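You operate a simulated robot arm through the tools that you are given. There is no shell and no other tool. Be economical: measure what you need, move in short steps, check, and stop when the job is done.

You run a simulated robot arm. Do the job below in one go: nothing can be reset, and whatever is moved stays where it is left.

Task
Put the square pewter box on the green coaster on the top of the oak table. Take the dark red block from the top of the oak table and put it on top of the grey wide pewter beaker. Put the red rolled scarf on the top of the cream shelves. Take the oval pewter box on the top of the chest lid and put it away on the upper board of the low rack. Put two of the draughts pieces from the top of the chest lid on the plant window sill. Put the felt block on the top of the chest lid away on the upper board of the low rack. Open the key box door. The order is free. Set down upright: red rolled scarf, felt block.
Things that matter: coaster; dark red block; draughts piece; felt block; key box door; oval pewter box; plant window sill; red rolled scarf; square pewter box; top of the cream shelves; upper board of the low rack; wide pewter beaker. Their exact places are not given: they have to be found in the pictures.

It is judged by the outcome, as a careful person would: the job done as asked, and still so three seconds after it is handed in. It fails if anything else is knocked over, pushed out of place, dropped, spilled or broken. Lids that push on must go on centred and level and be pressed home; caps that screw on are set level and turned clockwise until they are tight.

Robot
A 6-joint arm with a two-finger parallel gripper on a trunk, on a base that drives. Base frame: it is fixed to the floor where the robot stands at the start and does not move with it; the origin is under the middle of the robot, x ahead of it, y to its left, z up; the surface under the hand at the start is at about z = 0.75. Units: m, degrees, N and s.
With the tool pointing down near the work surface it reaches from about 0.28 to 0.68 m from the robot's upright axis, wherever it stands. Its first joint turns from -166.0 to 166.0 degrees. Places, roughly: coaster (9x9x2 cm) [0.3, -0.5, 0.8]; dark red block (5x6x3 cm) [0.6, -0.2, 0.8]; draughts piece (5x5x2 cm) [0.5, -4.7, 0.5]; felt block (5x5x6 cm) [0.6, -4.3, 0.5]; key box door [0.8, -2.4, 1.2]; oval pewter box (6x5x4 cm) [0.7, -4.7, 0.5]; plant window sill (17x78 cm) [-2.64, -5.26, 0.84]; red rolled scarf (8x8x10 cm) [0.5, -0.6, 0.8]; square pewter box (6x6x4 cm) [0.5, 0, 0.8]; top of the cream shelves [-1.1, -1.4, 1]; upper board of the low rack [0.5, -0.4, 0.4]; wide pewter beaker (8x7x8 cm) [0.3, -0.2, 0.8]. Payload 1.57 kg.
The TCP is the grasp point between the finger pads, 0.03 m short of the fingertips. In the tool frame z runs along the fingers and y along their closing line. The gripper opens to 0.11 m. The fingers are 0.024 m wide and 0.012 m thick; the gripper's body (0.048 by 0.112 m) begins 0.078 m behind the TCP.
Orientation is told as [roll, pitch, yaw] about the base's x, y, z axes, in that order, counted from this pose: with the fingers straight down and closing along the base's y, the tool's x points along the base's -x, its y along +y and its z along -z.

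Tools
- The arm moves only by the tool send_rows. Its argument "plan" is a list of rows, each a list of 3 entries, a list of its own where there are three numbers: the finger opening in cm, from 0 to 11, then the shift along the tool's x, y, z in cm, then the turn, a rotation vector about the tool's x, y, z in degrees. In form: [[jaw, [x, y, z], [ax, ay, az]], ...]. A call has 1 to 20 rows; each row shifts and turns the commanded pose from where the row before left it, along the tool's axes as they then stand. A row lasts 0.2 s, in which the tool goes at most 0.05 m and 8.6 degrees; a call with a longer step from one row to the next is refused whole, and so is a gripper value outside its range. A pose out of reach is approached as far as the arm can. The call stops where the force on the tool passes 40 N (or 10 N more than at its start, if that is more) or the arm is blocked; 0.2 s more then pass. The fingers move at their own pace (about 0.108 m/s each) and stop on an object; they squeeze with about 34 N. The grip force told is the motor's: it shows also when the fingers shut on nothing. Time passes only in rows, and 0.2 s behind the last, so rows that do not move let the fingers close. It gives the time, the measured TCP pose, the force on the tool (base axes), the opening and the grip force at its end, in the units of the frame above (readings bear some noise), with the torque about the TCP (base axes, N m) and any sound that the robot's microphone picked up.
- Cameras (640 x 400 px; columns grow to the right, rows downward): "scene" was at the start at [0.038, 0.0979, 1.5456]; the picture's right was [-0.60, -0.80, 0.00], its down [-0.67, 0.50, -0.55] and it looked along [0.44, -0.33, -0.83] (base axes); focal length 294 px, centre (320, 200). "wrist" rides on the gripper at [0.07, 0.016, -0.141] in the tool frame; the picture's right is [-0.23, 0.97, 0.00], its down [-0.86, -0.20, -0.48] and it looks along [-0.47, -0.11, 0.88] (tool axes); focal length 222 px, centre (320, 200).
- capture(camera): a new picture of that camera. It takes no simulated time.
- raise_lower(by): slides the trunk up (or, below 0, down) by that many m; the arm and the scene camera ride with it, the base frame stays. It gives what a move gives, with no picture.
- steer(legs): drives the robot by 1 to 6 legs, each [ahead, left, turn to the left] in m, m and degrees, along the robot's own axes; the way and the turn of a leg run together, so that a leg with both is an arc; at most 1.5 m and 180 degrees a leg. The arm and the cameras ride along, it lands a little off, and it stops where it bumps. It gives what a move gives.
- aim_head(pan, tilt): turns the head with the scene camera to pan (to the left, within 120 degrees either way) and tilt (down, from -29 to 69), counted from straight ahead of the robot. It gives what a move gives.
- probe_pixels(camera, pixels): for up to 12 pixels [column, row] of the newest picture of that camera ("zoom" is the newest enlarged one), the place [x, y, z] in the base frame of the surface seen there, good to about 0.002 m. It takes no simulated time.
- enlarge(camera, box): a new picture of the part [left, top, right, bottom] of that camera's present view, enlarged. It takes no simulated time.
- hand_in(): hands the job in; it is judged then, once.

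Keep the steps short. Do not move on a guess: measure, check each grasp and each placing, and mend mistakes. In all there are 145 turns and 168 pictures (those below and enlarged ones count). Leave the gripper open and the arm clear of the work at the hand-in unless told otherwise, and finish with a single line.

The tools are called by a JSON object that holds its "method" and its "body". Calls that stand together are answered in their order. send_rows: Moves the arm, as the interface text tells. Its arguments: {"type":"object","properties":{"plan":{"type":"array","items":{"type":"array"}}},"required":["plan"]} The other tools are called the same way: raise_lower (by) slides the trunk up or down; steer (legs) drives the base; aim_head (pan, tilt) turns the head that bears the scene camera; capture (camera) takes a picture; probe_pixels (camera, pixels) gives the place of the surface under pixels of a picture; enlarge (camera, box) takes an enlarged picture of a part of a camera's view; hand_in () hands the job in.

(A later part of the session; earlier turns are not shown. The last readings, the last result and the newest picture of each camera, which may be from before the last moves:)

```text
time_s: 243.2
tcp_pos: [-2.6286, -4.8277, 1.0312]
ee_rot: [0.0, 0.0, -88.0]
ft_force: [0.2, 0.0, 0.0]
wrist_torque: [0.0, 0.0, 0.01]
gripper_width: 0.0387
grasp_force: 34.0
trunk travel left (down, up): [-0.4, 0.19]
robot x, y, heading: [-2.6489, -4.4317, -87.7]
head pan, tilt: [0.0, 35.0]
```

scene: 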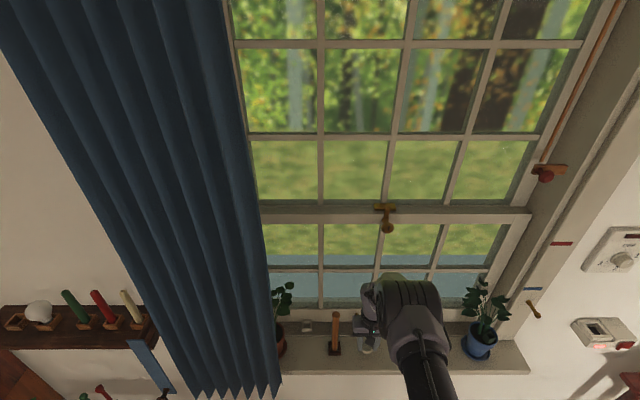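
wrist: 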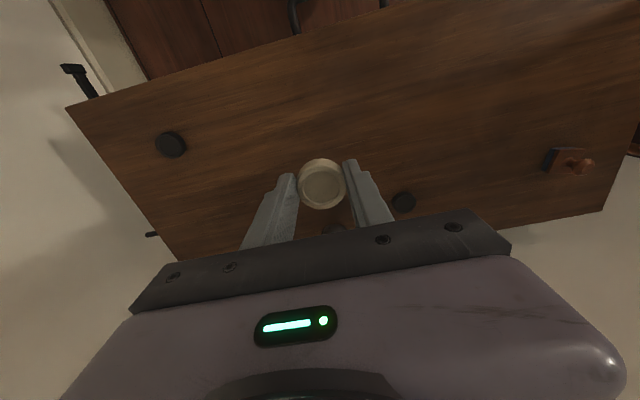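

{"method": "steer", "body": {"legs": [[0.23, 0, -2.2]]}}

{"method": "capture", "body": {"camera": "wrist"}}

{"method": "capture", "body": {"camera": "scene"}}

```text
time_s: 244.9
tcp_pos: [-2.638, -5.0585, 1.0293]
ee_rot: [-0.1, -0.1, -90.0]
ft_force: [-0.1, 0.3, -0.7]
wrist_torque: [0.02, 0.02, 0.04]
gripper_width: 0.0387
grasp_force: 34.3
trunk travel left (down, up): [-0.4, 0.19]
robot x, y, heading: [-2.6426, -4.6606, -89.8]
head pan, tilt: [0.0, 35.0]
```

```text
78 pictures are left
```

wrist: 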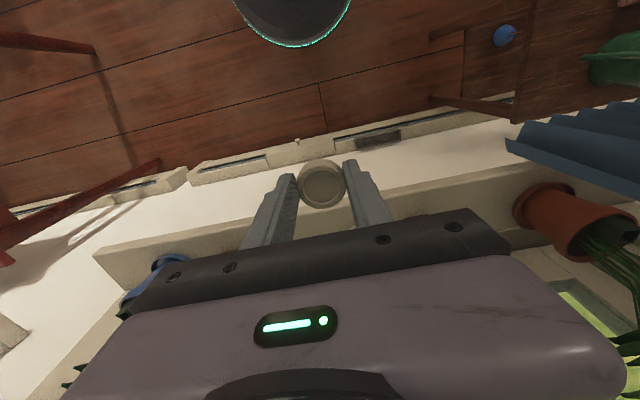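

```text
77 pictures are left
```

scene: 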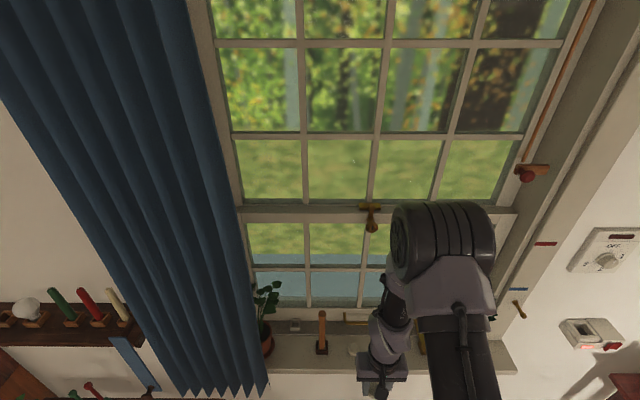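

{"method": "probe_pixels", "body": {"camera": "scene", "pixels": [[354, 350], [421, 345], [421, 335], [424, 352], [322, 350], [450, 350]]}}

{"method": "enlarge", "body": {"camera": "scene", "box": [300, 290, 500, 400]}}

```text
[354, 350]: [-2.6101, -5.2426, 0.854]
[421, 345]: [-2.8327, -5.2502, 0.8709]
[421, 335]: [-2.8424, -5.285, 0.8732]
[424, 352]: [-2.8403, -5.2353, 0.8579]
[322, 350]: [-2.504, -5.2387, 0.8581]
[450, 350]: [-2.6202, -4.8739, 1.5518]
```

```text
3.20 times, centred on (400, 345) of scene
```

zoom: 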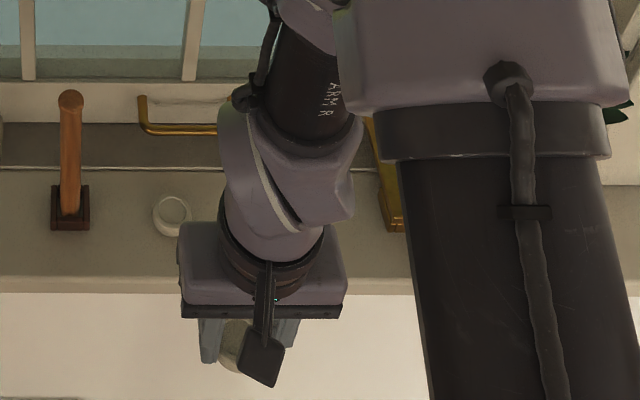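

Spot for the second: (-2.71,-5.245), 10 cm from the first and 12 cm from the yellow prop.

{"method": "send_rows", "body": {"plan": [[2, [-3.7, -1.4, 0], [0, 0, 0]], [2, [-3.7, -1.4, 0], [0, 0, 0]], [2, [-3.7, -1.4, 0], [0, 0, 0]], [2, [-3.7, -1.5, 0], [0, 0, 0]], [2, [-3.8, -1.5, 0], [0, 0, 0]], [2, [0, 0, 0], [0, 0, 0]], [2, [0, 0, 4.5], [0, 0, 0]], [2, [0, 0, 4.5], [0, 0, 0]], [2, [0, 0, 4], [0, 0, 0]], [2, [0, 0, 0], [0, 0, 0]]]}}

{"method": "capture", "body": {"camera": "wrist"}}

```text
time_s: 247.1
tcp_pos: [-2.7086, -5.2467, 0.8985]
ee_rot: [0.0, -0.1, -89.9]
ft_force: [-0.1, -0.1, 0.6]
wrist_torque: [0.0, 0.02, -0.01]
gripper_width: 0.0384
grasp_force: 34.3
trunk travel left (down, up): [-0.4, 0.19]
robot x, y, heading: [-2.6408, -4.6577, -89.7]
head pan, tilt: [0.0, 35.0]
```

```text
75 pictures are left
```

wrist: 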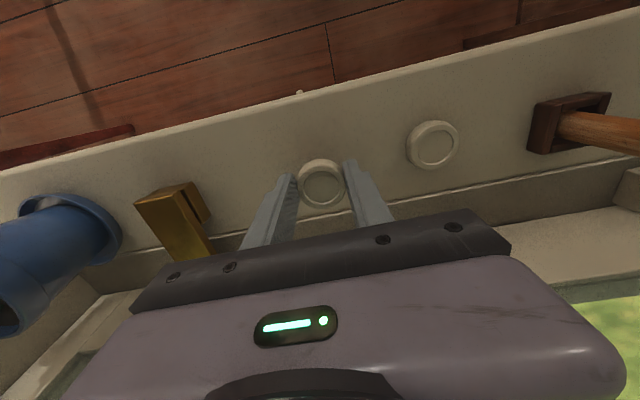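

Both sit clear. Lower to contact.

{"method": "send_rows", "body": {"plan": [[2, [0, 0, 1.6], [0, 0, 0]], [2, [0, 0, 0.5], [0, 0, 0]], [2, [0, 0, 0.2], [0, 0, 0]], [2, [0, 0, 0.1], [0, 0, 0]], [2, [0, 0, 0], [0, 0, 0]]]}}

```text
time_s: 248.3
tcp_pos: [-2.7084, -5.2447, 0.8759]
ee_rot: [0.1, -0.1, -89.9]
ft_force: [0.0, -0.2, -1.0]
wrist_torque: [-0.01, -0.01, -0.02]
gripper_width: 0.0384
grasp_force: 34.1
trunk travel left (down, up): [-0.4, 0.19]
robot x, y, heading: [-2.643, -4.6628, -89.7]
head pan, tilt: [0.0, 35.0]
```

{"method": "send_rows", "body": {"plan": [[2, [0, 0, 0.1], [0, 0, 0]], [2, [0, 0, 0.1], [0, 0, 0]], [2, [0, 0, 0], [0, 0, 0]]]}}

```text
time_s: 249.1
tcp_pos: [-2.7085, -5.2455, 0.8759]
ee_rot: [0.0, -0.2, -89.8]
ft_force: [-1.2, -0.2, 11.5]
wrist_torque: [-0.04, 0.2, -0.03]
gripper_width: 0.0386
grasp_force: 33.9
trunk travel left (down, up): [-0.4, 0.19]
robot x, y, heading: [-2.6425, -4.6572, -89.7]
head pan, tilt: [0.0, 35.0]
```

Contact. Release, rise, and retract.

{"method": "send_rows", "body": {"plan": [[5, [0, 0, 0], [0, 0, 0]], [6, [0, 0, 0], [0, 0, 0]], [6, [0, 0, -4], [0, 0, 0]], [6, [0, 0, -5], [0, 0, 0]], [6, [0, 0, -5], [0, 0, 0]], [6, [4.5, 1.5, 0], [0, 0, 0]], [6, [4.5, 1.5, 0], [0, 0, 0]], [6, [4.5, 1.5, 0], [0, 0, 0]], [6, [4.5, 1.5, 0], [0, 0, 0]], [6, [0, 0, 0], [0, 0, 0]]]}}

{"method": "capture", "body": {"camera": "wrist"}}

{"method": "enlarge", "body": {"camera": "scene", "box": [260, 290, 500, 400]}}

```text
time_s: 251.3
tcp_pos: [-2.6503, -5.0666, 1.0165]
ee_rot: [0.1, -0.1, -89.9]
ft_force: [-0.4, -0.7, -0.3]
wrist_torque: [-0.01, -0.02, 0.04]
gripper_width: 0.0601
grasp_force: 0.0
trunk travel left (down, up): [-0.4, 0.19]
robot x, y, heading: [-2.643, -4.6608, -89.7]
head pan, tilt: [0.0, 35.0]
```

```text
74 pictures are left
```

wrist: 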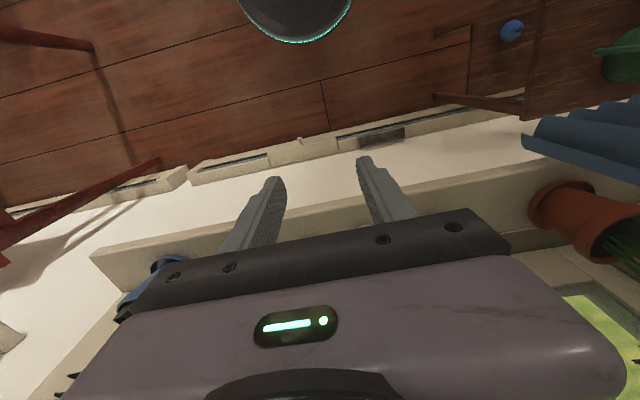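

```text
2.67 times, centred on (380, 345) of scene
```

zoom: 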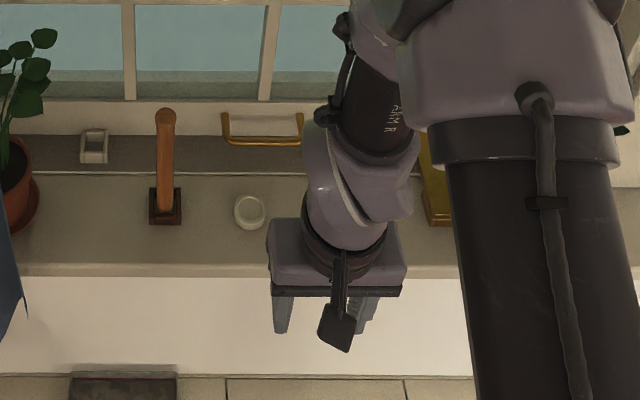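

Both pieces are placed. Now back to the chest for the oval box.

{"method": "steer", "body": {"legs": [[-0.32, 0, -0.3], [0, 1.17, 0], [0, 1.17, 0], [0, 0, 90], [0, -0.34, 0], [0.34, 0, 0]]}}

{"method": "capture", "body": {"camera": "wrist"}}

```text
time_s: 270.2
tcp_pos: [0.0718, -4.7132, 1.0156]
ee_rot: [0.0, 0.0, -2.3]
ft_force: [-0.9, 0.6, 0.0]
wrist_torque: [-0.03, 0.0, -0.03]
gripper_width: 0.0601
grasp_force: 0.0
trunk travel left (down, up): [-0.4, 0.19]
robot x, y, heading: [-0.3337, -4.69, -2.1]
head pan, tilt: [0.0, 35.0]
stopped in leg 5: the robot was blocked; the commanded pose is now the measured one
```

```text
72 pictures are left
```

wrist: 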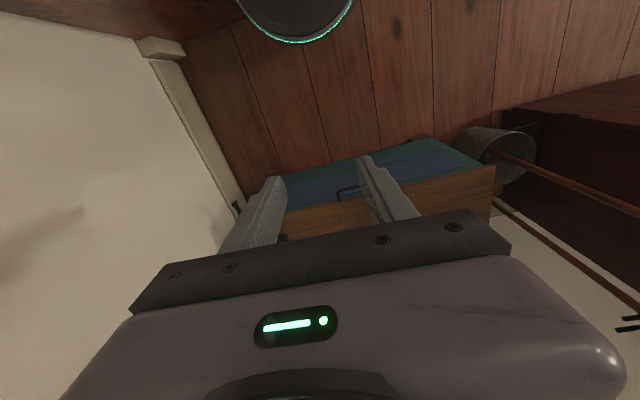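

The base touched the cabinet corner on the slide. I'll ease away left, check the cabinet, then go ahead.

{"method": "steer", "body": {"legs": [[0, 0.06, 2], [0.38, 0, 0]]}}

{"method": "aim_head", "body": {"pan": -105, "tilt": 40}}

{"method": "capture", "body": {"camera": "scene"}}

```text
time_s: 273.2
tcp_pos: [0.4566, -4.6419, 1.0162]
ee_rot: [0.0, 0.0, -0.5]
ft_force: [0.4, -0.6, -0.6]
wrist_torque: [0.0, -0.04, 0.01]
gripper_width: 0.0599
grasp_force: 0.1
trunk travel left (down, up): [-0.4, 0.19]
robot x, y, heading: [0.0489, -4.6286, -0.5]
head pan, tilt: [0.0, 35.0]
```

```text
time_s: 275.0
tcp_pos: [0.4558, -4.642, 1.0173]
ee_rot: [0.0, 0.0, -0.5]
ft_force: [1.0, 0.2, -1.2]
wrist_torque: [-0.04, -0.02, 0.01]
gripper_width: 0.06
grasp_force: 0.1
trunk travel left (down, up): [-0.4, 0.19]
robot x, y, heading: [0.0479, -4.6272, -0.5]
head pan, tilt: [-105.0, 40.0]
```

```text
71 pictures are left
```

scene: 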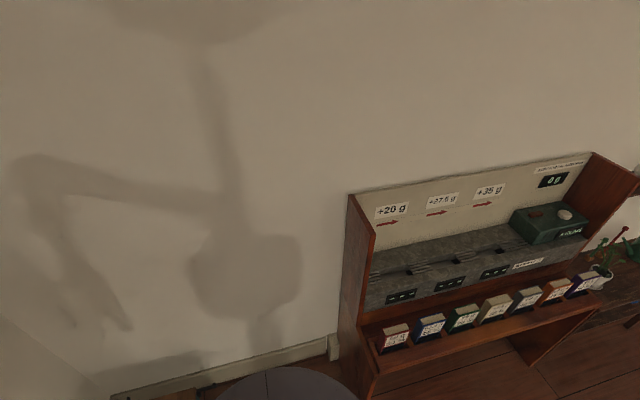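

Cabinet and its items are undisturbed. Shift slightly toward the oval box and bring the hand over it.

{"method": "steer", "body": {"legs": [[0.02, -0.07, 0.5]]}}

{"method": "send_rows", "body": {"plan": [[9, [-4.5, -0.6, 0], [0, 0, 0]], [9, [-4.5, -0.6, 0], [0, 0, 0]], [9, [-4.5, -0.6, 0], [0, 0, 0]], [9, [-4.5, -0.6, 0], [0, 0, 0]], [9, [-3.5, -0.6, 0], [0, 0, 0]], [9, [0, 0, 0], [0, 0, 0]]]}}

{"method": "raise_lower", "body": {"by": -0.3}}

{"method": "capture", "body": {"camera": "wrist"}}

```text
time_s: 276.0
tcp_pos: [0.4762, -4.7077, 1.0171]
ee_rot: [0.2, -0.1, -0.1]
ft_force: [0.5, -0.8, -0.1]
wrist_torque: [0.05, 0.01, -0.02]
gripper_width: 0.06
grasp_force: 0.1
trunk travel left (down, up): [-0.4, 0.19]
robot x, y, heading: [0.0696, -4.6928, 0.4]
head pan, tilt: [-105.0, 40.0]
```

```text
time_s: 277.4
tcp_pos: [0.6913, -4.7363, 1.0178]
ee_rot: [0.1, -0.1, -0.1]
ft_force: [-0.2, -0.1, 0.1]
wrist_torque: [0.01, -0.02, 0.01]
gripper_width: 0.0899
grasp_force: 0.0
trunk travel left (down, up): [-0.4, 0.19]
robot x, y, heading: [0.068, -4.6957, 0.3]
head pan, tilt: [-105.0, 40.0]
```

```text
time_s: 280.4
tcp_pos: [0.6902, -4.7375, 0.7183]
ee_rot: [-0.1, -0.1, 0.0]
ft_force: [0.0, 0.4, 0.2]
wrist_torque: [0.0, -0.04, 0.01]
gripper_width: 0.0902
grasp_force: 0.1
trunk travel left (down, up): [-0.1, 0.49]
robot x, y, heading: [0.0696, -4.6968, 0.1]
head pan, tilt: [-105.0, 40.0]
```

```text
70 pictures are left
```

wrist: 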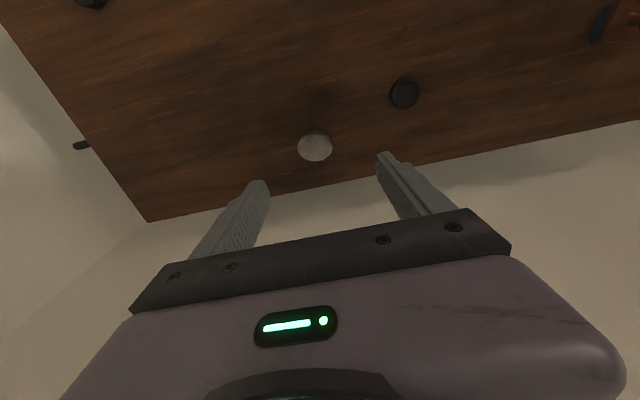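

{"method": "enlarge", "body": {"camera": "wrist", "box": [270, 110, 360, 180]}}

{"method": "probe_pixels", "body": {"camera": "wrist", "pixels": [[315, 147], [299, 148], [331, 145], [315, 158], [315, 135], [403, 92], [307, 137], [325, 156], [303, 156], [329, 138]]}}

```text
5.71 times, centred on (315, 145) of wrist
```

zoom: 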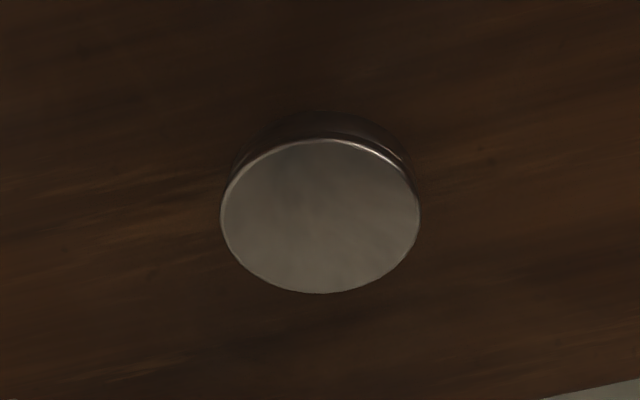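

```text
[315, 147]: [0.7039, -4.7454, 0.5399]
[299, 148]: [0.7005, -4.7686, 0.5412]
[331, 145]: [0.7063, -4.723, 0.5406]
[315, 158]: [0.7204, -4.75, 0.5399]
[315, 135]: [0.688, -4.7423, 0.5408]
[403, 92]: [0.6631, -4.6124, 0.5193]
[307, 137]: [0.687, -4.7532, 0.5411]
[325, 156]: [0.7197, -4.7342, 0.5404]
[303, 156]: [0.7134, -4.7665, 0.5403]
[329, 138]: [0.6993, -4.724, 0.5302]
```

Box centre is (0.7035,-4.7455), long axis about -7° from y, top at 0.540. The low rack lies under the oak table, so I'll grasp with the hand pitched 50° forward (40° below horizontal), which lets it reach under and keeps the box level. Turning and pitching the hand in place.

{"method": "send_rows", "body": {"plan": [[9, [2, 0, 0], [0, 0, 7]], [9, [4, 0, 0], [0, -8.3, 0]], [9, [0, 0, 0], [0, -8.3, 0]], [9, [0, 0, 0], [0, -8.3, 0]], [9, [0, 0, 0], [0, -8.3, 0]], [9, [0, 0, 0], [0, -8.3, 0]], [9, [0, 0, 0], [0, -8.5, 0]], [9, [0, 0, 0], [0, 0, 0]]]}}

{"method": "capture", "body": {"camera": "wrist"}}

```text
time_s: 282.2
tcp_pos: [0.6306, -4.7327, 0.7172]
ee_rot: [0.1, -50.1, -7.1]
ft_force: [0.2, -0.1, -0.2]
wrist_torque: [-0.01, 0.0, 0.03]
gripper_width: 0.0902
grasp_force: 0.1
trunk travel left (down, up): [-0.1, 0.49]
robot x, y, heading: [0.0701, -4.6964, 0.2]
head pan, tilt: [-105.0, 40.0]
```

```text
68 pictures are left
```

wrist: 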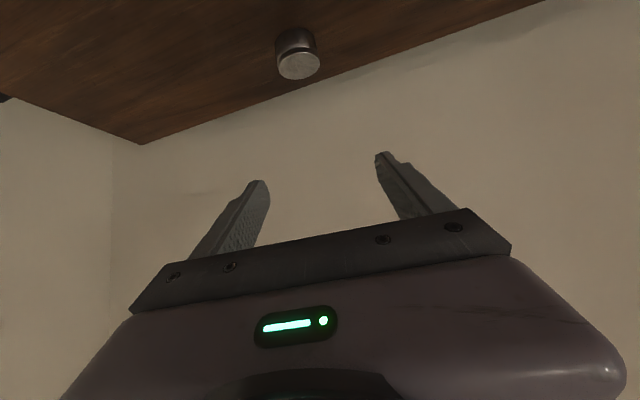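

Approach 85% of the way to the grasp pose, then check.

{"method": "send_rows", "body": {"plan": [[9, [1.66, -0.07, 2.78], [0, 0, 0]], [9, [1.66, -0.07, 2.78], [0, 0, 0]], [9, [1.66, -0.07, 2.78], [0, 0, 0]], [9, [1.66, -0.07, 2.78], [0, 0, 0]], [9, [1.66, -0.07, 2.78], [0, 0, 0]], [9, [0, 0, 0], [0, 0, 0]]]}}

{"method": "capture", "body": {"camera": "wrist"}}

```text
time_s: 283.6
tcp_pos: [0.6855, -4.7433, 0.5629]
ee_rot: [0.0, -50.0, -7.0]
ft_force: [0.2, -0.1, 0.2]
wrist_torque: [0.02, -0.01, 0.01]
gripper_width: 0.0901
grasp_force: 0.0
trunk travel left (down, up): [-0.1, 0.49]
robot x, y, heading: [0.0739, -4.7006, 0.3]
head pan, tilt: [-105.0, 40.0]
```

```text
67 pictures are left
```

wrist: 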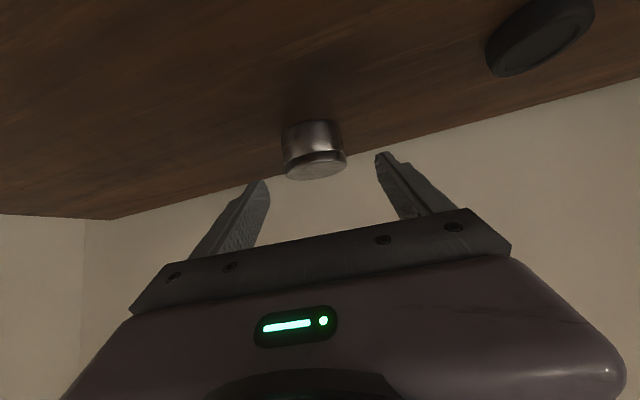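

Aligned. Final 2.6 cm down, then close.

{"method": "send_rows", "body": {"plan": [[9, [0.8, 0, 1.1], [0, 0, 0]], [9, [0.75, 0, 1.05], [0, 0, 0]], [9, [0, 0, 0], [0, 0, 0]], [3, [0, 0, 0], [0, 0, 0]], [3, [0, 0, 0], [0, 0, 0]], [3, [0, 0, 0], [0, 0, 0]], [3, [0, 0, 0], [0, 0, 0]]]}}

{"method": "capture", "body": {"camera": "wrist"}}

```text
time_s: 285.2
tcp_pos: [0.6905, -4.744, 0.5383]
ee_rot: [0.1, -50.1, -7.0]
ft_force: [0.6, 0.0, -0.6]
wrist_torque: [-0.02, 0.01, 0.03]
gripper_width: 0.0512
grasp_force: 33.8
trunk travel left (down, up): [-0.1, 0.49]
robot x, y, heading: [0.0692, -4.6994, -0.0]
head pan, tilt: [-105.0, 40.0]
```

```text
66 pictures are left
```

wrist: 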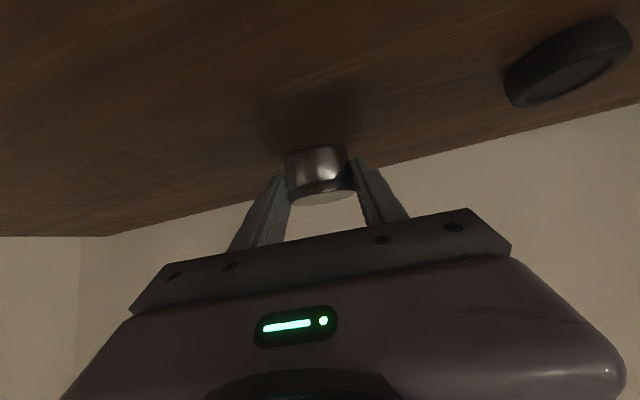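

Gripped at 5.1 cm. Lift 15 cm, then retract 15 cm.

{"method": "send_rows", "body": {"plan": [[3, [-2.3, 0, -1.93], [0, 0, 0]], [3, [-3.06, 0, -2.57], [0, 0, 0]], [3, [-3.06, 0, -2.57], [0, 0, 0]], [3, [-3.06, 0, -2.57], [0, 0, 0]], [3, [2.4, 0, -2.9], [0, 0, 0]], [3, [2.4, 0, -2.9], [0, 0, 0]], [3, [2.4, 0, -2.9], [0, 0, 0]], [3, [0, 0, 0], [0, 0, 0]]]}}

{"method": "capture", "body": {"camera": "wrist"}}

```text
time_s: 287.0
tcp_pos: [0.5801, -4.7275, 0.6919]
ee_rot: [0.2, -50.1, -7.0]
ft_force: [-0.3, -0.6, -3.0]
wrist_torque: [0.01, 0.03, -0.01]
gripper_width: 0.0505
grasp_force: 34.3
trunk travel left (down, up): [-0.1, 0.49]
robot x, y, heading: [0.0667, -4.6962, 0.3]
head pan, tilt: [-105.0, 40.0]
```

```text
65 pictures are left
```

wrist: 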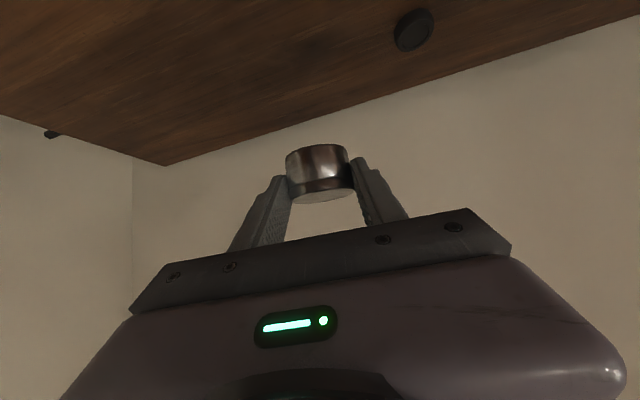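

Box held level. Raise the trunk and drive back to the oak table along x≈-0.33.

{"method": "raise_lower", "body": {"by": 0.3}}

{"method": "steer", "body": {"legs": [[-0.4, 0.18, 0], [0, 1.4, 0], [0, 1.4, 0], [0, 1.2, 0]]}}

{"method": "aim_head", "body": {"pan": 0, "tilt": 45}}

{"method": "raise_lower", "body": {"by": -0.38}}

{"method": "capture", "body": {"camera": "scene"}}

{"method": "capture", "body": {"camera": "wrist"}}

```text
time_s: 290.0
tcp_pos: [0.5801, -4.7272, 0.9913]
ee_rot: [0.0, -50.1, -7.0]
ft_force: [0.8, -0.7, -2.1]
wrist_torque: [-0.02, 0.02, -0.01]
gripper_width: 0.0505
grasp_force: 33.9
trunk travel left (down, up): [-0.4, 0.19]
robot x, y, heading: [0.0718, -4.701, 0.5]
head pan, tilt: [-105.0, 40.0]
```

```text
time_s: 311.8
tcp_pos: [0.1575, -0.4916, 0.9919]
ee_rot: [-0.1, -50.1, -6.4]
ft_force: [-0.2, -0.1, -2.5]
wrist_torque: [0.04, 0.04, 0.02]
gripper_width: 0.0498
grasp_force: 34.2
trunk travel left (down, up): [-0.4, 0.19]
robot x, y, heading: [-0.3523, -0.4638, 0.8]
head pan, tilt: [-105.0, 40.0]
```

```text
time_s: 313.6
tcp_pos: [0.1581, -0.4927, 0.9909]
ee_rot: [0.0, -50.1, -6.4]
ft_force: [-0.7, -0.6, -2.2]
wrist_torque: [-0.01, 0.03, 0.03]
gripper_width: 0.0501
grasp_force: 33.8
trunk travel left (down, up): [-0.4, 0.19]
robot x, y, heading: [-0.3527, -0.4667, 0.9]
head pan, tilt: [0.0, 45.0]
```

```text
time_s: 317.2
tcp_pos: [0.1579, -0.4931, 0.6097]
ee_rot: [0.0, -50.1, -6.4]
ft_force: [-0.6, -0.4, -1.3]
wrist_torque: [0.01, 0.02, -0.03]
gripper_width: 0.0499
grasp_force: 33.8
trunk travel left (down, up): [-0.02, 0.57]
robot x, y, heading: [-0.3523, -0.4649, 0.7]
head pan, tilt: [0.0, 45.0]
```

```text
64 pictures are left
```

scene: 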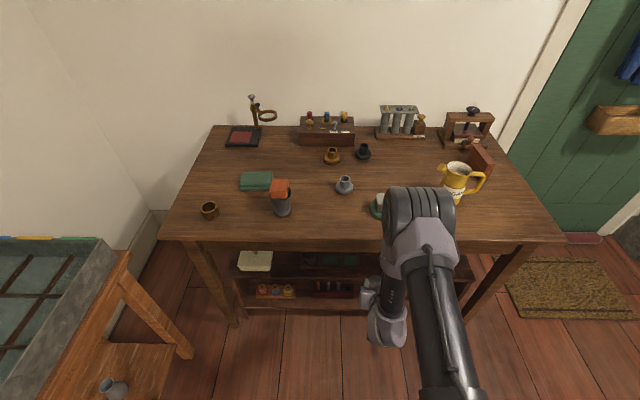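

```text
63 pictures are left
```

wrist: 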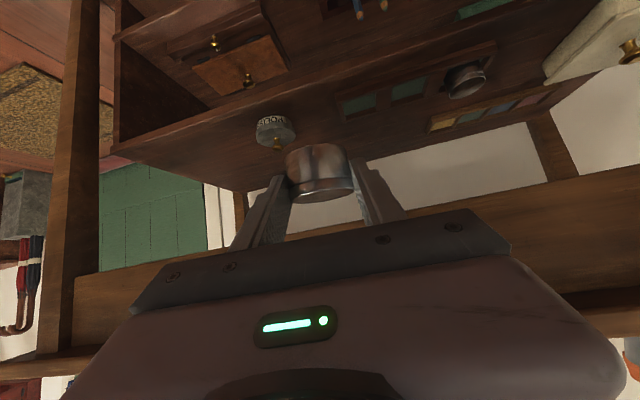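

The rack is in view: two boards under the table. Measuring the upper board and its objects from the wrist view.

{"method": "probe_pixels", "body": {"camera": "wrist", "pixels": [[180, 160], [200, 175], [230, 180], [250, 150], [330, 125], [275, 130], [150, 155], [390, 95], [465, 80], [300, 100], [350, 140], [400, 145]]}}

{"method": "enlarge", "body": {"camera": "scene", "box": [220, 230, 500, 330]}}

```text
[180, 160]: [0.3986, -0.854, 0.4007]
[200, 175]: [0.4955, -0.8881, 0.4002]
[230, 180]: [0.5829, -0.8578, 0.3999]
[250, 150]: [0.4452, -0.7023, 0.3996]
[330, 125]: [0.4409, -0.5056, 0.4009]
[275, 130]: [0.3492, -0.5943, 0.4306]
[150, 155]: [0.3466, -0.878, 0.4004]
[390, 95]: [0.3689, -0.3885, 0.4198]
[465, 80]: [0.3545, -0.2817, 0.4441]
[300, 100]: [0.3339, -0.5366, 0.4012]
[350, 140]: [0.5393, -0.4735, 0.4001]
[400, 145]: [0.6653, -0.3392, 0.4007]
```

```text
2.29 times, centred on (360, 280) of scene
```

zoom: 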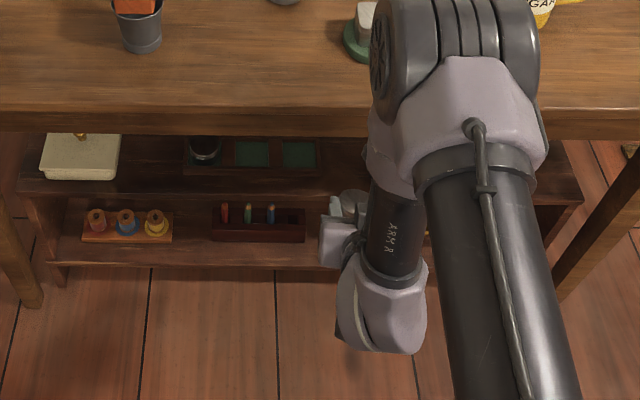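

Upper board is z 0.400; it's empty around (0.42,-0.75). Checking table apron and rack front edge.

{"method": "probe_pixels", "body": {"camera": "scene", "pixels": [[320, 236], [320, 243], [320, 249], [264, 273], [264, 277], [440, 280], [475, 262], [463, 275], [250, 262], [200, 250], [520, 255], [470, 265]]}}

{"method": "probe_pixels", "body": {"camera": "wrist", "pixels": [[140, 290], [200, 270], [60, 200], [80, 330], [250, 115], [120, 160], [400, 210], [560, 190]]}}

```text
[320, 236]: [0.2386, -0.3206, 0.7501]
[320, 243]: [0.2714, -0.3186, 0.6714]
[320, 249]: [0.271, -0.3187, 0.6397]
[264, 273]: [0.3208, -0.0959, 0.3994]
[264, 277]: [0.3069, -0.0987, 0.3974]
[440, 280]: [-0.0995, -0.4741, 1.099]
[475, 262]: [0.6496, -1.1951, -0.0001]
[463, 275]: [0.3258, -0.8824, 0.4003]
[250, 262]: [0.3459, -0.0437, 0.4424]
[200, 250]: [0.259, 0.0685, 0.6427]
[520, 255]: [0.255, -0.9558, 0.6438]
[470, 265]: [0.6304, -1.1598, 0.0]
```

```text
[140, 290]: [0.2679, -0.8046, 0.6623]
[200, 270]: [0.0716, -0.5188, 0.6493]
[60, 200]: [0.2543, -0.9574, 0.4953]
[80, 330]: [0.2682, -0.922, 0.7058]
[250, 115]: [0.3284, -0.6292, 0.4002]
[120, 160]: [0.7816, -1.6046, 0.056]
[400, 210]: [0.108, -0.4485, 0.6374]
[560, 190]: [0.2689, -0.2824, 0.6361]
```

Opening between board (0.40) and apron (0.635) at x 0.27 is enough for the pitched hand. I'll place the oval box at (0.39,-0.815). Slide right 0.33 m and lower the hand to z≈0.47 in front of the rack.

{"method": "steer", "body": {"legs": [[0, -0.33, -0.8]]}}

{"method": "send_rows", "body": {"plan": [[3, [2.1, 0, 1.8], [0, 0, 0]], [3, [2.1, 0, 1.8], [0, 0, 0]], [3, [2.1, 0, 1.8], [0, 0, 0]], [3, [2.1, 0, 1.8], [0, 0, 0]], [3, [2.1, 0, 1.8], [0, 0, 0]], [3, [0, 0, 0], [0, 0, 0]]]}}

{"method": "capture", "body": {"camera": "wrist"}}

{"method": "capture", "body": {"camera": "scene"}}

```text
time_s: 319.4
tcp_pos: [0.1606, -0.8268, 0.6106]
ee_rot: [0.0, -50.1, -7.2]
ft_force: [0.3, 0.5, -2.2]
wrist_torque: [-0.01, 0.07, -0.01]
gripper_width: 0.0499
grasp_force: 33.7
trunk travel left (down, up): [-0.02, 0.57]
robot x, y, heading: [-0.3512, -0.7961, 0.2]
head pan, tilt: [0.0, 45.0]
```

```text
time_s: 320.8
tcp_pos: [0.161, -0.8275, 0.4734]
ee_rot: [0.0, -50.1, -7.2]
ft_force: [0.2, 0.2, -2.3]
wrist_torque: [-0.01, 0.0, -0.03]
gripper_width: 0.0501
grasp_force: 34.2
trunk travel left (down, up): [-0.02, 0.57]
robot x, y, heading: [-0.3519, -0.7967, 0.1]
head pan, tilt: [0.0, 45.0]
```

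```text
61 pictures are left
```

wrist: 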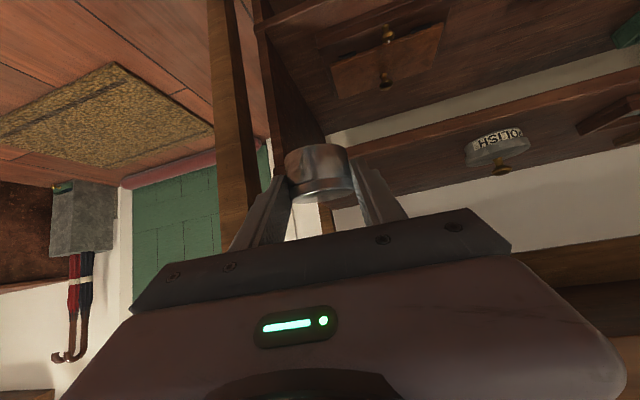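

```text
60 pictures are left
```

scene: 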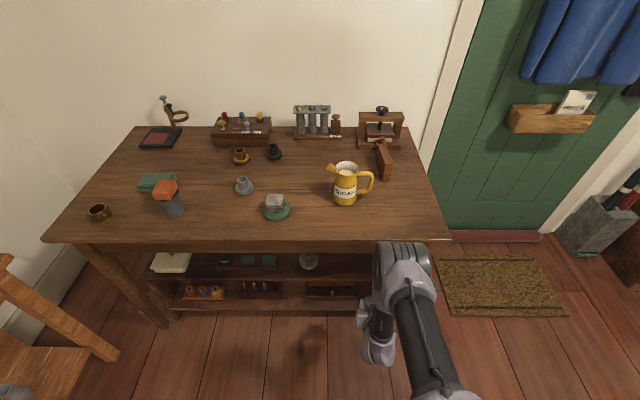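

Shift slightly left for leg clearance while driving 0.15 m ahead.

{"method": "steer", "body": {"legs": [[0.15, 0.045, 0]]}}

{"method": "capture", "body": {"camera": "wrist"}}

```text
time_s: 322.2
tcp_pos: [0.3122, -0.7827, 0.4736]
ee_rot: [0.0, -50.0, -7.3]
ft_force: [0.3, -0.6, -3.6]
wrist_torque: [0.03, 0.05, -0.01]
gripper_width: 0.0502
grasp_force: 34.0
trunk travel left (down, up): [-0.02, 0.57]
robot x, y, heading: [-0.1997, -0.7513, 0.4]
head pan, tilt: [0.0, 45.0]
```

```text
59 pictures are left
```

wrist: 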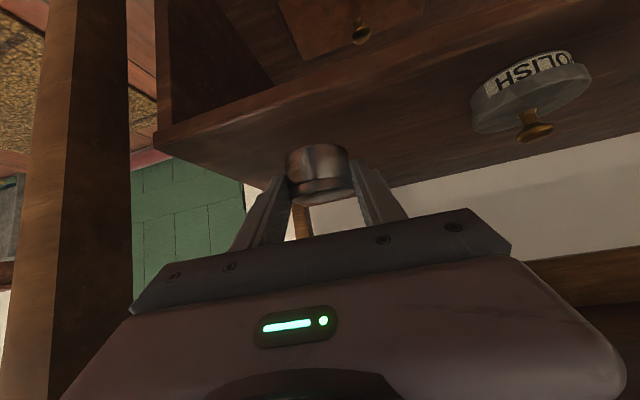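

Advance 7 cm, then lower 3.4 cm.

{"method": "send_rows", "body": {"plan": [[3, [-2.25, 0, 2.68], [0, 0, 0]], [3, [-2.25, 0, 2.68], [0, 0, 0]], [3, [0, 0, 0], [0, 0, 0]], [3, [1.3, 0, 1.1], [0, 0, 0]], [3, [1.15, 0, 0.96], [0, 0, 0]], [3, [0, 0, 0], [0, 0, 0]]]}}

{"method": "capture", "body": {"camera": "wrist"}}

```text
time_s: 323.6
tcp_pos: [0.3805, -0.7921, 0.4446]
ee_rot: [0.1, -50.3, -7.4]
ft_force: [0.5, -0.8, -2.3]
wrist_torque: [0.04, 0.02, 0.04]
gripper_width: 0.0499
grasp_force: 34.0
trunk travel left (down, up): [-0.02, 0.57]
robot x, y, heading: [-0.196, -0.7468, 0.2]
head pan, tilt: [0.0, 45.0]
```

```text
58 pictures are left
```

wrist: 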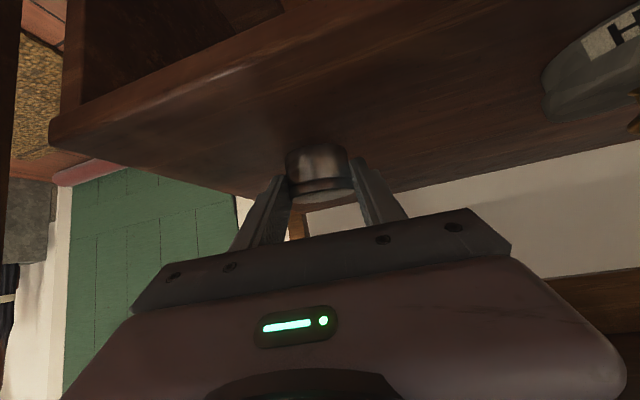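

Lower the last ~1.1 cm in small steps until contact.

{"method": "send_rows", "body": {"plan": [[3, [0.5, 0, 0.42], [0, 0, 0]], [3, [0.15, 0, 0.13], [0, 0, 0]], [3, [0.1, 0, 0.08], [0, 0, 0]], [3, [0.1, 0, 0.08], [0, 0, 0]], [3, [0, 0, 0], [0, 0, 0]]]}}

```text
time_s: 324.8
tcp_pos: [0.3824, -0.7914, 0.4341]
ee_rot: [0.2, -50.4, -7.4]
ft_force: [5.2, -6.1, 19.8]
wrist_torque: [-0.46, -0.45, -0.02]
gripper_width: 0.0503
grasp_force: 33.9
trunk travel left (down, up): [-0.02, 0.57]
robot x, y, heading: [-0.1991, -0.7511, 0.2]
head pan, tilt: [0.0, 45.0]
```

Contact (≈22 N). Open and pull straight back along the fingers.

{"method": "send_rows", "body": {"plan": [[5.5, [0, 0, 0], [0, 0, 0]], [7, [0, 0, 0], [0, 0, 0]], [8, [0, 0, 0], [0, 0, 0]], [8, [0, 0, -3], [0, 0, 0]], [8, [0, 0, -4], [0, 0, 0]], [8, [1, 0, -4], [0, 0, 0]], [8, [0, 0, 0], [0, 0, 0]]]}}

{"method": "capture", "body": {"camera": "wrist"}}

```text
time_s: 326.4
tcp_pos: [0.2885, -0.7805, 0.4921]
ee_rot: [0.1, -50.2, -7.2]
ft_force: [0.0, -0.9, -0.1]
wrist_torque: [-0.02, 0.01, -0.03]
gripper_width: 0.08
grasp_force: 0.1
trunk travel left (down, up): [-0.02, 0.57]
robot x, y, heading: [-0.2015, -0.7498, 0.2]
head pan, tilt: [0.0, 45.0]
```

```text
57 pictures are left
```

wrist: 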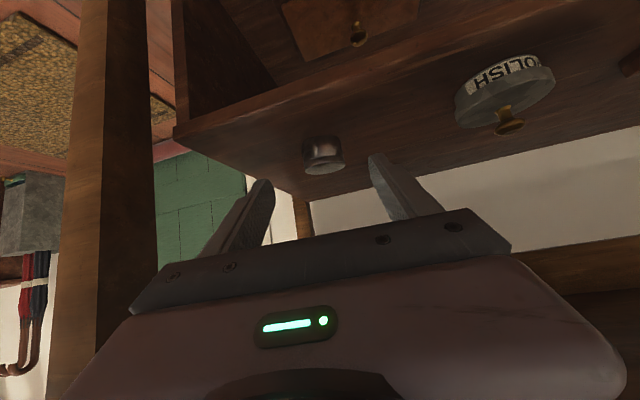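

The oval box stands on the upper board. Back out, raise, and drive to the chest for the felt block.

{"method": "steer", "body": {"legs": [[-0.16, 0, -0.2]]}}

{"method": "raise_lower", "body": {"by": 0.25}}

{"method": "steer", "body": {"legs": [[0, -1.3, 0], [0, -1.3, 0], [0, -1.1, 0]]}}

{"method": "aim_head", "body": {"pan": 5, "tilt": 45}}

{"method": "capture", "body": {"camera": "scene"}}

```text
time_s: 327.8
tcp_pos: [0.1309, -0.7822, 0.4912]
ee_rot: [0.0, -50.1, -7.4]
ft_force: [-0.5, -0.4, -0.6]
wrist_torque: [-0.02, -0.01, -0.01]
gripper_width: 0.08
grasp_force: 0.0
trunk travel left (down, up): [-0.02, 0.57]
robot x, y, heading: [-0.3581, -0.7491, -0.2]
head pan, tilt: [0.0, 45.0]
```

```text
time_s: 330.4
tcp_pos: [0.1305, -0.7824, 0.7412]
ee_rot: [0.0, -50.1, -7.3]
ft_force: [-0.2, 0.2, -0.1]
wrist_torque: [0.0, -0.03, 0.0]
gripper_width: 0.0797
grasp_force: 0.0
trunk travel left (down, up): [-0.27, 0.32]
robot x, y, heading: [-0.3571, -0.7486, -0.1]
head pan, tilt: [0.0, 45.0]
```

```text
time_s: 348.4
tcp_pos: [0.0671, -4.507, 0.7411]
ee_rot: [0.1, -50.0, -9.7]
ft_force: [0.2, 0.9, -0.5]
wrist_torque: [-0.02, -0.02, 0.03]
gripper_width: 0.0802
grasp_force: 0.0
trunk travel left (down, up): [-0.27, 0.32]
robot x, y, heading: [-0.4208, -4.4509, -2.5]
head pan, tilt: [0.0, 45.0]
```

```text
time_s: 349.0
tcp_pos: [0.0675, -4.5079, 0.7426]
ee_rot: [0.0, -50.2, -9.6]
ft_force: [0.0, 0.3, -0.1]
wrist_torque: [0.0, 0.0, -0.01]
gripper_width: 0.0801
grasp_force: 0.1
trunk travel left (down, up): [-0.27, 0.32]
robot x, y, heading: [-0.4212, -4.4567, -2.3]
head pan, tilt: [5.0, 45.0]
```

```text
56 pictures are left
```

scene: 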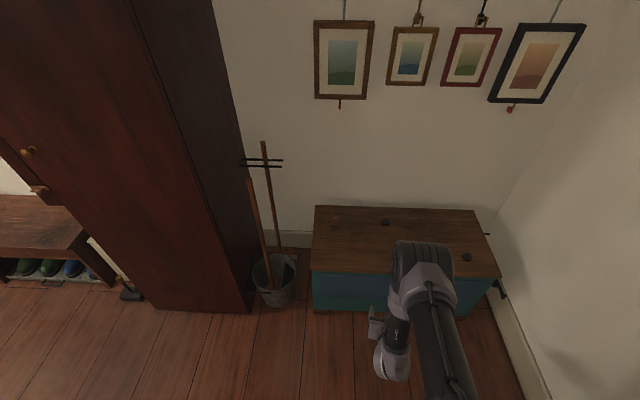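

{"method": "enlarge", "body": {"camera": "scene", "box": [310, 200, 370, 245]}}

{"method": "steer", "body": {"legs": [[0.44, 0, 2.4]]}}

{"method": "capture", "body": {"camera": "wrist"}}

```text
8.89 times, centred on (340, 222) of scene
```

zoom: 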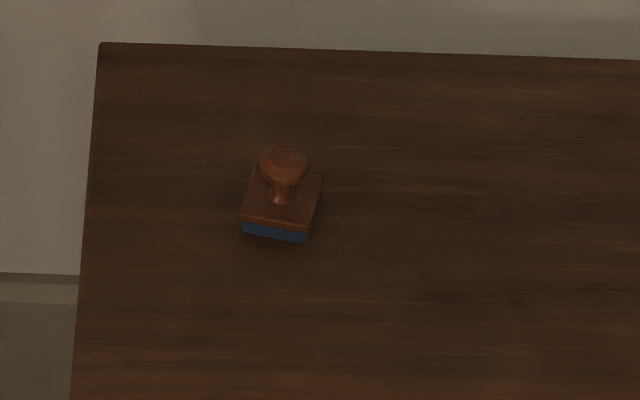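

```text
time_s: 351.7
tcp_pos: [0.5098, -4.4952, 0.7421]
ee_rot: [0.0, -50.0, -7.1]
ft_force: [-0.2, 0.2, -0.9]
wrist_torque: [0.0, 0.05, 0.0]
gripper_width: 0.0799
grasp_force: 0.1
trunk travel left (down, up): [-0.27, 0.32]
robot x, y, heading: [0.0169, -4.4639, -0.0]
head pan, tilt: [5.0, 45.0]
```

```text
54 pictures are left
```

wrist: 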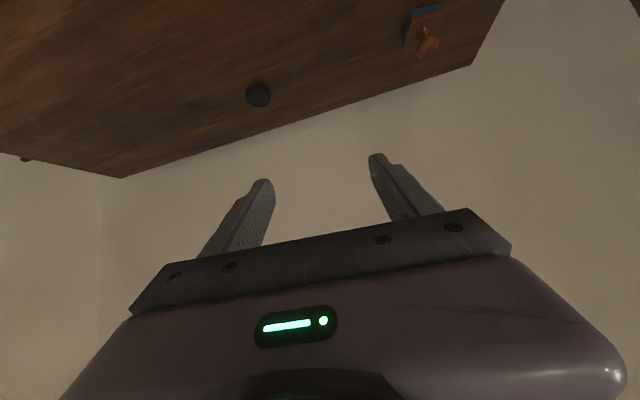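

The felt block is a pad with a wooden knob. Zoom in the wrist view to measure its faces.

{"method": "enlarge", "body": {"camera": "wrist", "box": [380, 0, 480, 80]}}

{"method": "enlarge", "body": {"camera": "scene", "box": [290, 200, 410, 290]}}

```text
5.00 times, centred on (430, 40) of wrist
```

zoom: 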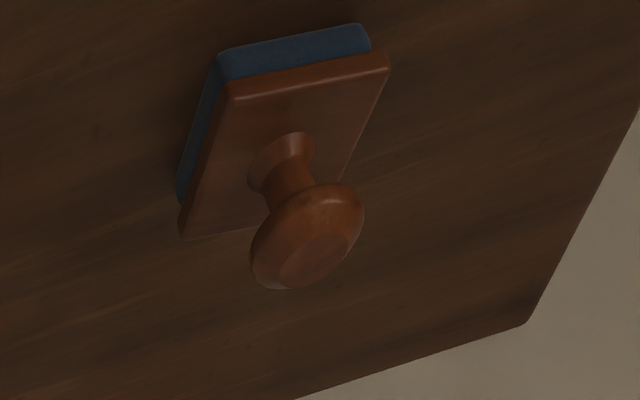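

```text
4.44 times, centred on (350, 245) of scene
```

zoom: 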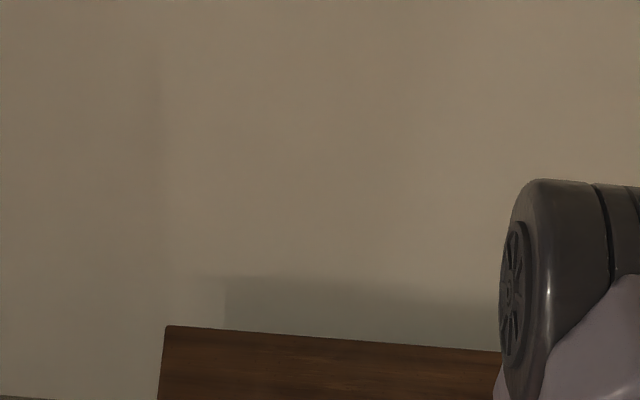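

{"method": "probe_pixels", "body": {"camera": "wrist", "pixels": [[412, 20], [442, 14], [404, 46], [425, 22], [411, 13], [437, 8], [428, 52], [417, 30], [438, 28], [430, 44]]}}

```text
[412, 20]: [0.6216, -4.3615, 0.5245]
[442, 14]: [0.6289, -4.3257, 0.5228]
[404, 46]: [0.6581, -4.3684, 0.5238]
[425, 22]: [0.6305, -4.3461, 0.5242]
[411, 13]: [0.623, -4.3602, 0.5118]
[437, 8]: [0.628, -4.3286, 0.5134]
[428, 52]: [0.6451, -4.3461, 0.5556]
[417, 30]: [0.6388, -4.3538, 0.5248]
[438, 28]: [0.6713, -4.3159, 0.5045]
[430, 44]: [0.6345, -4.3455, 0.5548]
```

Plate centre is (0.644,-4.347), yaw -11°, plate top 0.5245, knob top 0.556. Align yaw and move above, then lower trunk 0.15.

{"method": "send_rows", "body": {"plan": [[8, [0, 0, 0], [3.06, 0, 2.57]], [8, [-1.18, 3.42, 1.41], [0, 0, 0]], [8, [-1.18, 3.42, 1.41], [0, 0, 0]], [8, [-1.18, 3.42, 1.41], [0, 0, 0]], [8, [-1.18, 3.42, 1.41], [0, 0, 0]], [8, [-1.18, 3.42, 1.41], [0, 0, 0]], [8, [0, 0, 0], [0, 0, 0]]]}}

{"method": "raise_lower", "body": {"by": -0.14}}

{"method": "capture", "body": {"camera": "wrist"}}

```text
time_s: 353.3
tcp_pos: [0.6336, -4.3457, 0.7418]
ee_rot: [0.1, -50.1, -11.0]
ft_force: [0.5, 0.1, 0.6]
wrist_torque: [0.03, 0.02, 0.01]
gripper_width: 0.08
grasp_force: 0.1
trunk travel left (down, up): [-0.27, 0.32]
robot x, y, heading: [0.0214, -4.4643, 0.1]
head pan, tilt: [5.0, 45.0]
```

```text
time_s: 355.0
tcp_pos: [0.6325, -4.3451, 0.6031]
ee_rot: [0.1, -50.2, -11.0]
ft_force: [-0.1, -0.5, -0.4]
wrist_torque: [-0.02, -0.01, 0.04]
gripper_width: 0.0801
grasp_force: 0.0
trunk travel left (down, up): [-0.13, 0.46]
robot x, y, heading: [0.0247, -4.4689, 0.3]
head pan, tilt: [5.0, 45.0]
```

```text
51 pictures are left
```

wrist: 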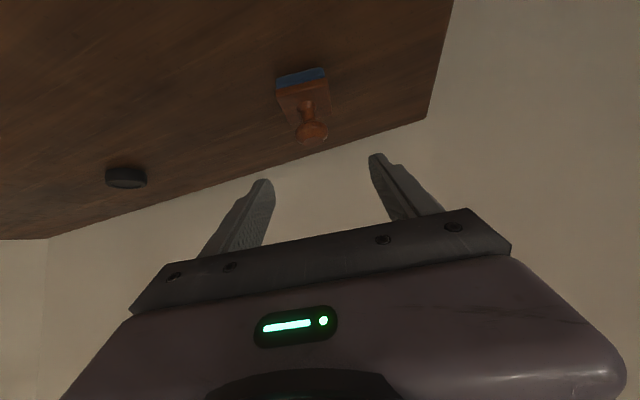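

Descend 4.5 cm vertically and check.

{"method": "send_rows", "body": {"plan": [[8, [1.72, 0, 1.45], [0, 0, 0]], [8, [1.72, 0, 1.45], [0, 0, 0]], [8, [0, 0, 0], [0, 0, 0]]]}}

{"method": "capture", "body": {"camera": "wrist"}}

```text
time_s: 355.8
tcp_pos: [0.6323, -4.3451, 0.5565]
ee_rot: [0.0, -50.1, -11.1]
ft_force: [0.1, -1.0, -0.4]
wrist_torque: [0.0, 0.0, 0.0]
gripper_width: 0.08
grasp_force: 0.0
trunk travel left (down, up): [-0.13, 0.46]
robot x, y, heading: [0.0234, -4.4618, 0.3]
head pan, tilt: [5.0, 45.0]
```

```text
50 pictures are left
```

wrist: 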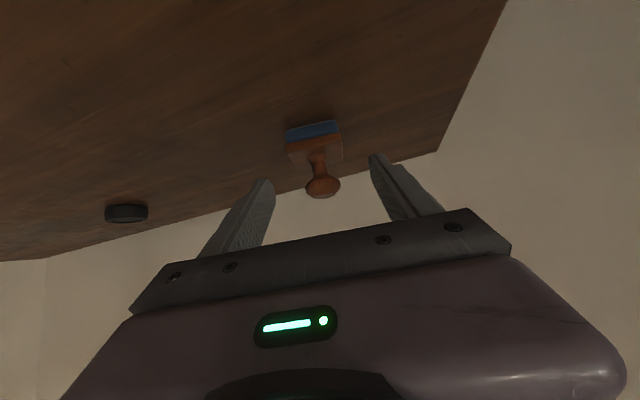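

Straddling nicely. Last 1.9 cm and close.

{"method": "send_rows", "body": {"plan": [[8, [0.9, 0, 0.75], [0, 0, 0]], [8, [0.56, 0, 0.47], [0, 0, 0]], [8, [0, 0, 0], [0, 0, 0]], [2, [0, 0, 0], [0, 0, 0]], [2, [0, 0, 0], [0, 0, 0]], [2, [0, 0, 0], [0, 0, 0]], [2, [0, 0, 0], [0, 0, 0]]]}}

{"method": "capture", "body": {"camera": "wrist"}}

```text
time_s: 357.4
tcp_pos: [0.6334, -4.3461, 0.5385]
ee_rot: [0.1, -50.1, -11.1]
ft_force: [1.2, 0.1, 0.4]
wrist_torque: [-0.03, -0.04, -0.01]
gripper_width: 0.0406
grasp_force: 34.1
trunk travel left (down, up): [-0.13, 0.46]
robot x, y, heading: [0.0208, -4.4676, 0.1]
head pan, tilt: [5.0, 45.0]
```

```text
49 pictures are left
```

wrist: 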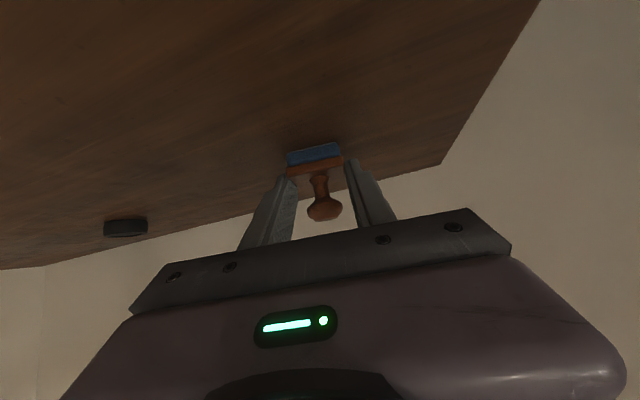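

Gripped at 4.1 cm across the block. Lift and retract.

{"method": "send_rows", "body": {"plan": [[2, [-2.3, 0, -1.93], [0, 0, 0]], [2, [-3.06, 0, -2.57], [0, 0, 0]], [2, [-3.06, 0, -2.57], [0, 0, 0]], [2, [-3.06, 0, -2.57], [0, 0, 0]], [2, [2.4, -1, -2.9], [0, 0, 0]], [2, [2.4, -1, -2.9], [0, 0, 0]], [2, [2.4, -1, -2.9], [0, 0, 0]], [2, [0, 0, 0], [0, 0, 0]]]}}

{"method": "capture", "body": {"camera": "wrist"}}

```text
time_s: 359.2
tcp_pos: [0.517, -4.355, 0.6899]
ee_rot: [0.1, -50.0, -11.2]
ft_force: [0.4, -0.5, -0.7]
wrist_torque: [0.0, 0.05, 0.01]
gripper_width: 0.0408
grasp_force: 34.0
trunk travel left (down, up): [-0.13, 0.46]
robot x, y, heading: [0.0219, -4.4662, 0.3]
head pan, tilt: [5.0, 45.0]
```

```text
48 pictures are left
```

wrist: 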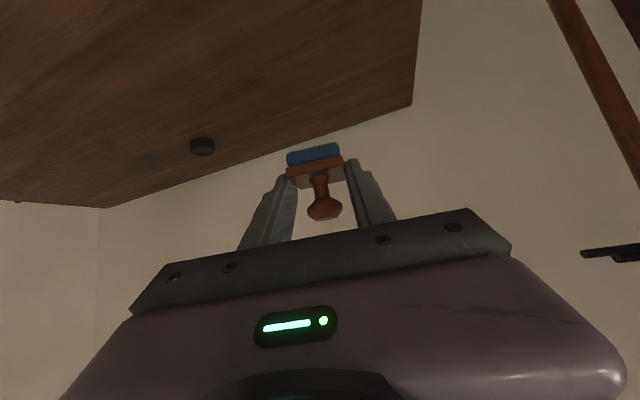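

Held upright. Back off and drive to the rack.

{"method": "steer", "body": {"legs": [[-0.38, 0, 0], [0, 1.3, 0], [0, 1.3, 0], [0, 1.05, 0]]}}

{"method": "capture", "body": {"camera": "wrist"}}

```text
time_s: 378.7
tcp_pos: [0.1987, -0.7625, 0.6872]
ee_rot: [0.0, -50.1, -13.5]
ft_force: [-0.4, 0.7, -0.5]
wrist_torque: [-0.02, 0.03, -0.02]
gripper_width: 0.0409
grasp_force: 33.5
trunk travel left (down, up): [-0.13, 0.46]
robot x, y, heading: [-0.3023, -0.8556, -2.2]
head pan, tilt: [5.0, 45.0]
```

```text
47 pictures are left
```

wrist: 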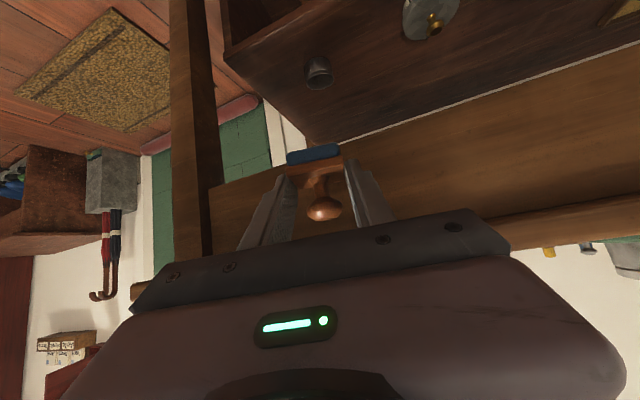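

Measuring oval box and polish tin edges for the gap.

{"method": "probe_pixels", "body": {"camera": "wrist", "pixels": [[318, 85], [306, 75], [332, 75], [318, 62], [405, 18], [425, 38], [445, 25], [433, 18], [360, 60], [408, 30]]}}

{"method": "steer", "body": {"legs": [[-0.1, 0, 2.2]]}}

```text
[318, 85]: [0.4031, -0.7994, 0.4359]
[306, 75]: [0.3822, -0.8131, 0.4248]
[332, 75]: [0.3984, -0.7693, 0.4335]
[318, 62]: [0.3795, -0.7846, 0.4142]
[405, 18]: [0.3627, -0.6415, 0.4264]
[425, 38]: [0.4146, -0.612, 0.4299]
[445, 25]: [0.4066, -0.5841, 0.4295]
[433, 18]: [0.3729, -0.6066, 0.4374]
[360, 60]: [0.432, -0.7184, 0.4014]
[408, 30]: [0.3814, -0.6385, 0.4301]
```

```text
time_s: 379.9
tcp_pos: [0.0963, -0.7412, 0.689]
ee_rot: [0.0, -50.1, -11.4]
ft_force: [-0.6, -0.7, -0.4]
wrist_torque: [0.0, -0.01, 0.01]
gripper_width: 0.0409
grasp_force: 34.3
trunk travel left (down, up): [-0.13, 0.46]
robot x, y, heading: [-0.4013, -0.8476, 0.0]
head pan, tilt: [5.0, 45.0]
```

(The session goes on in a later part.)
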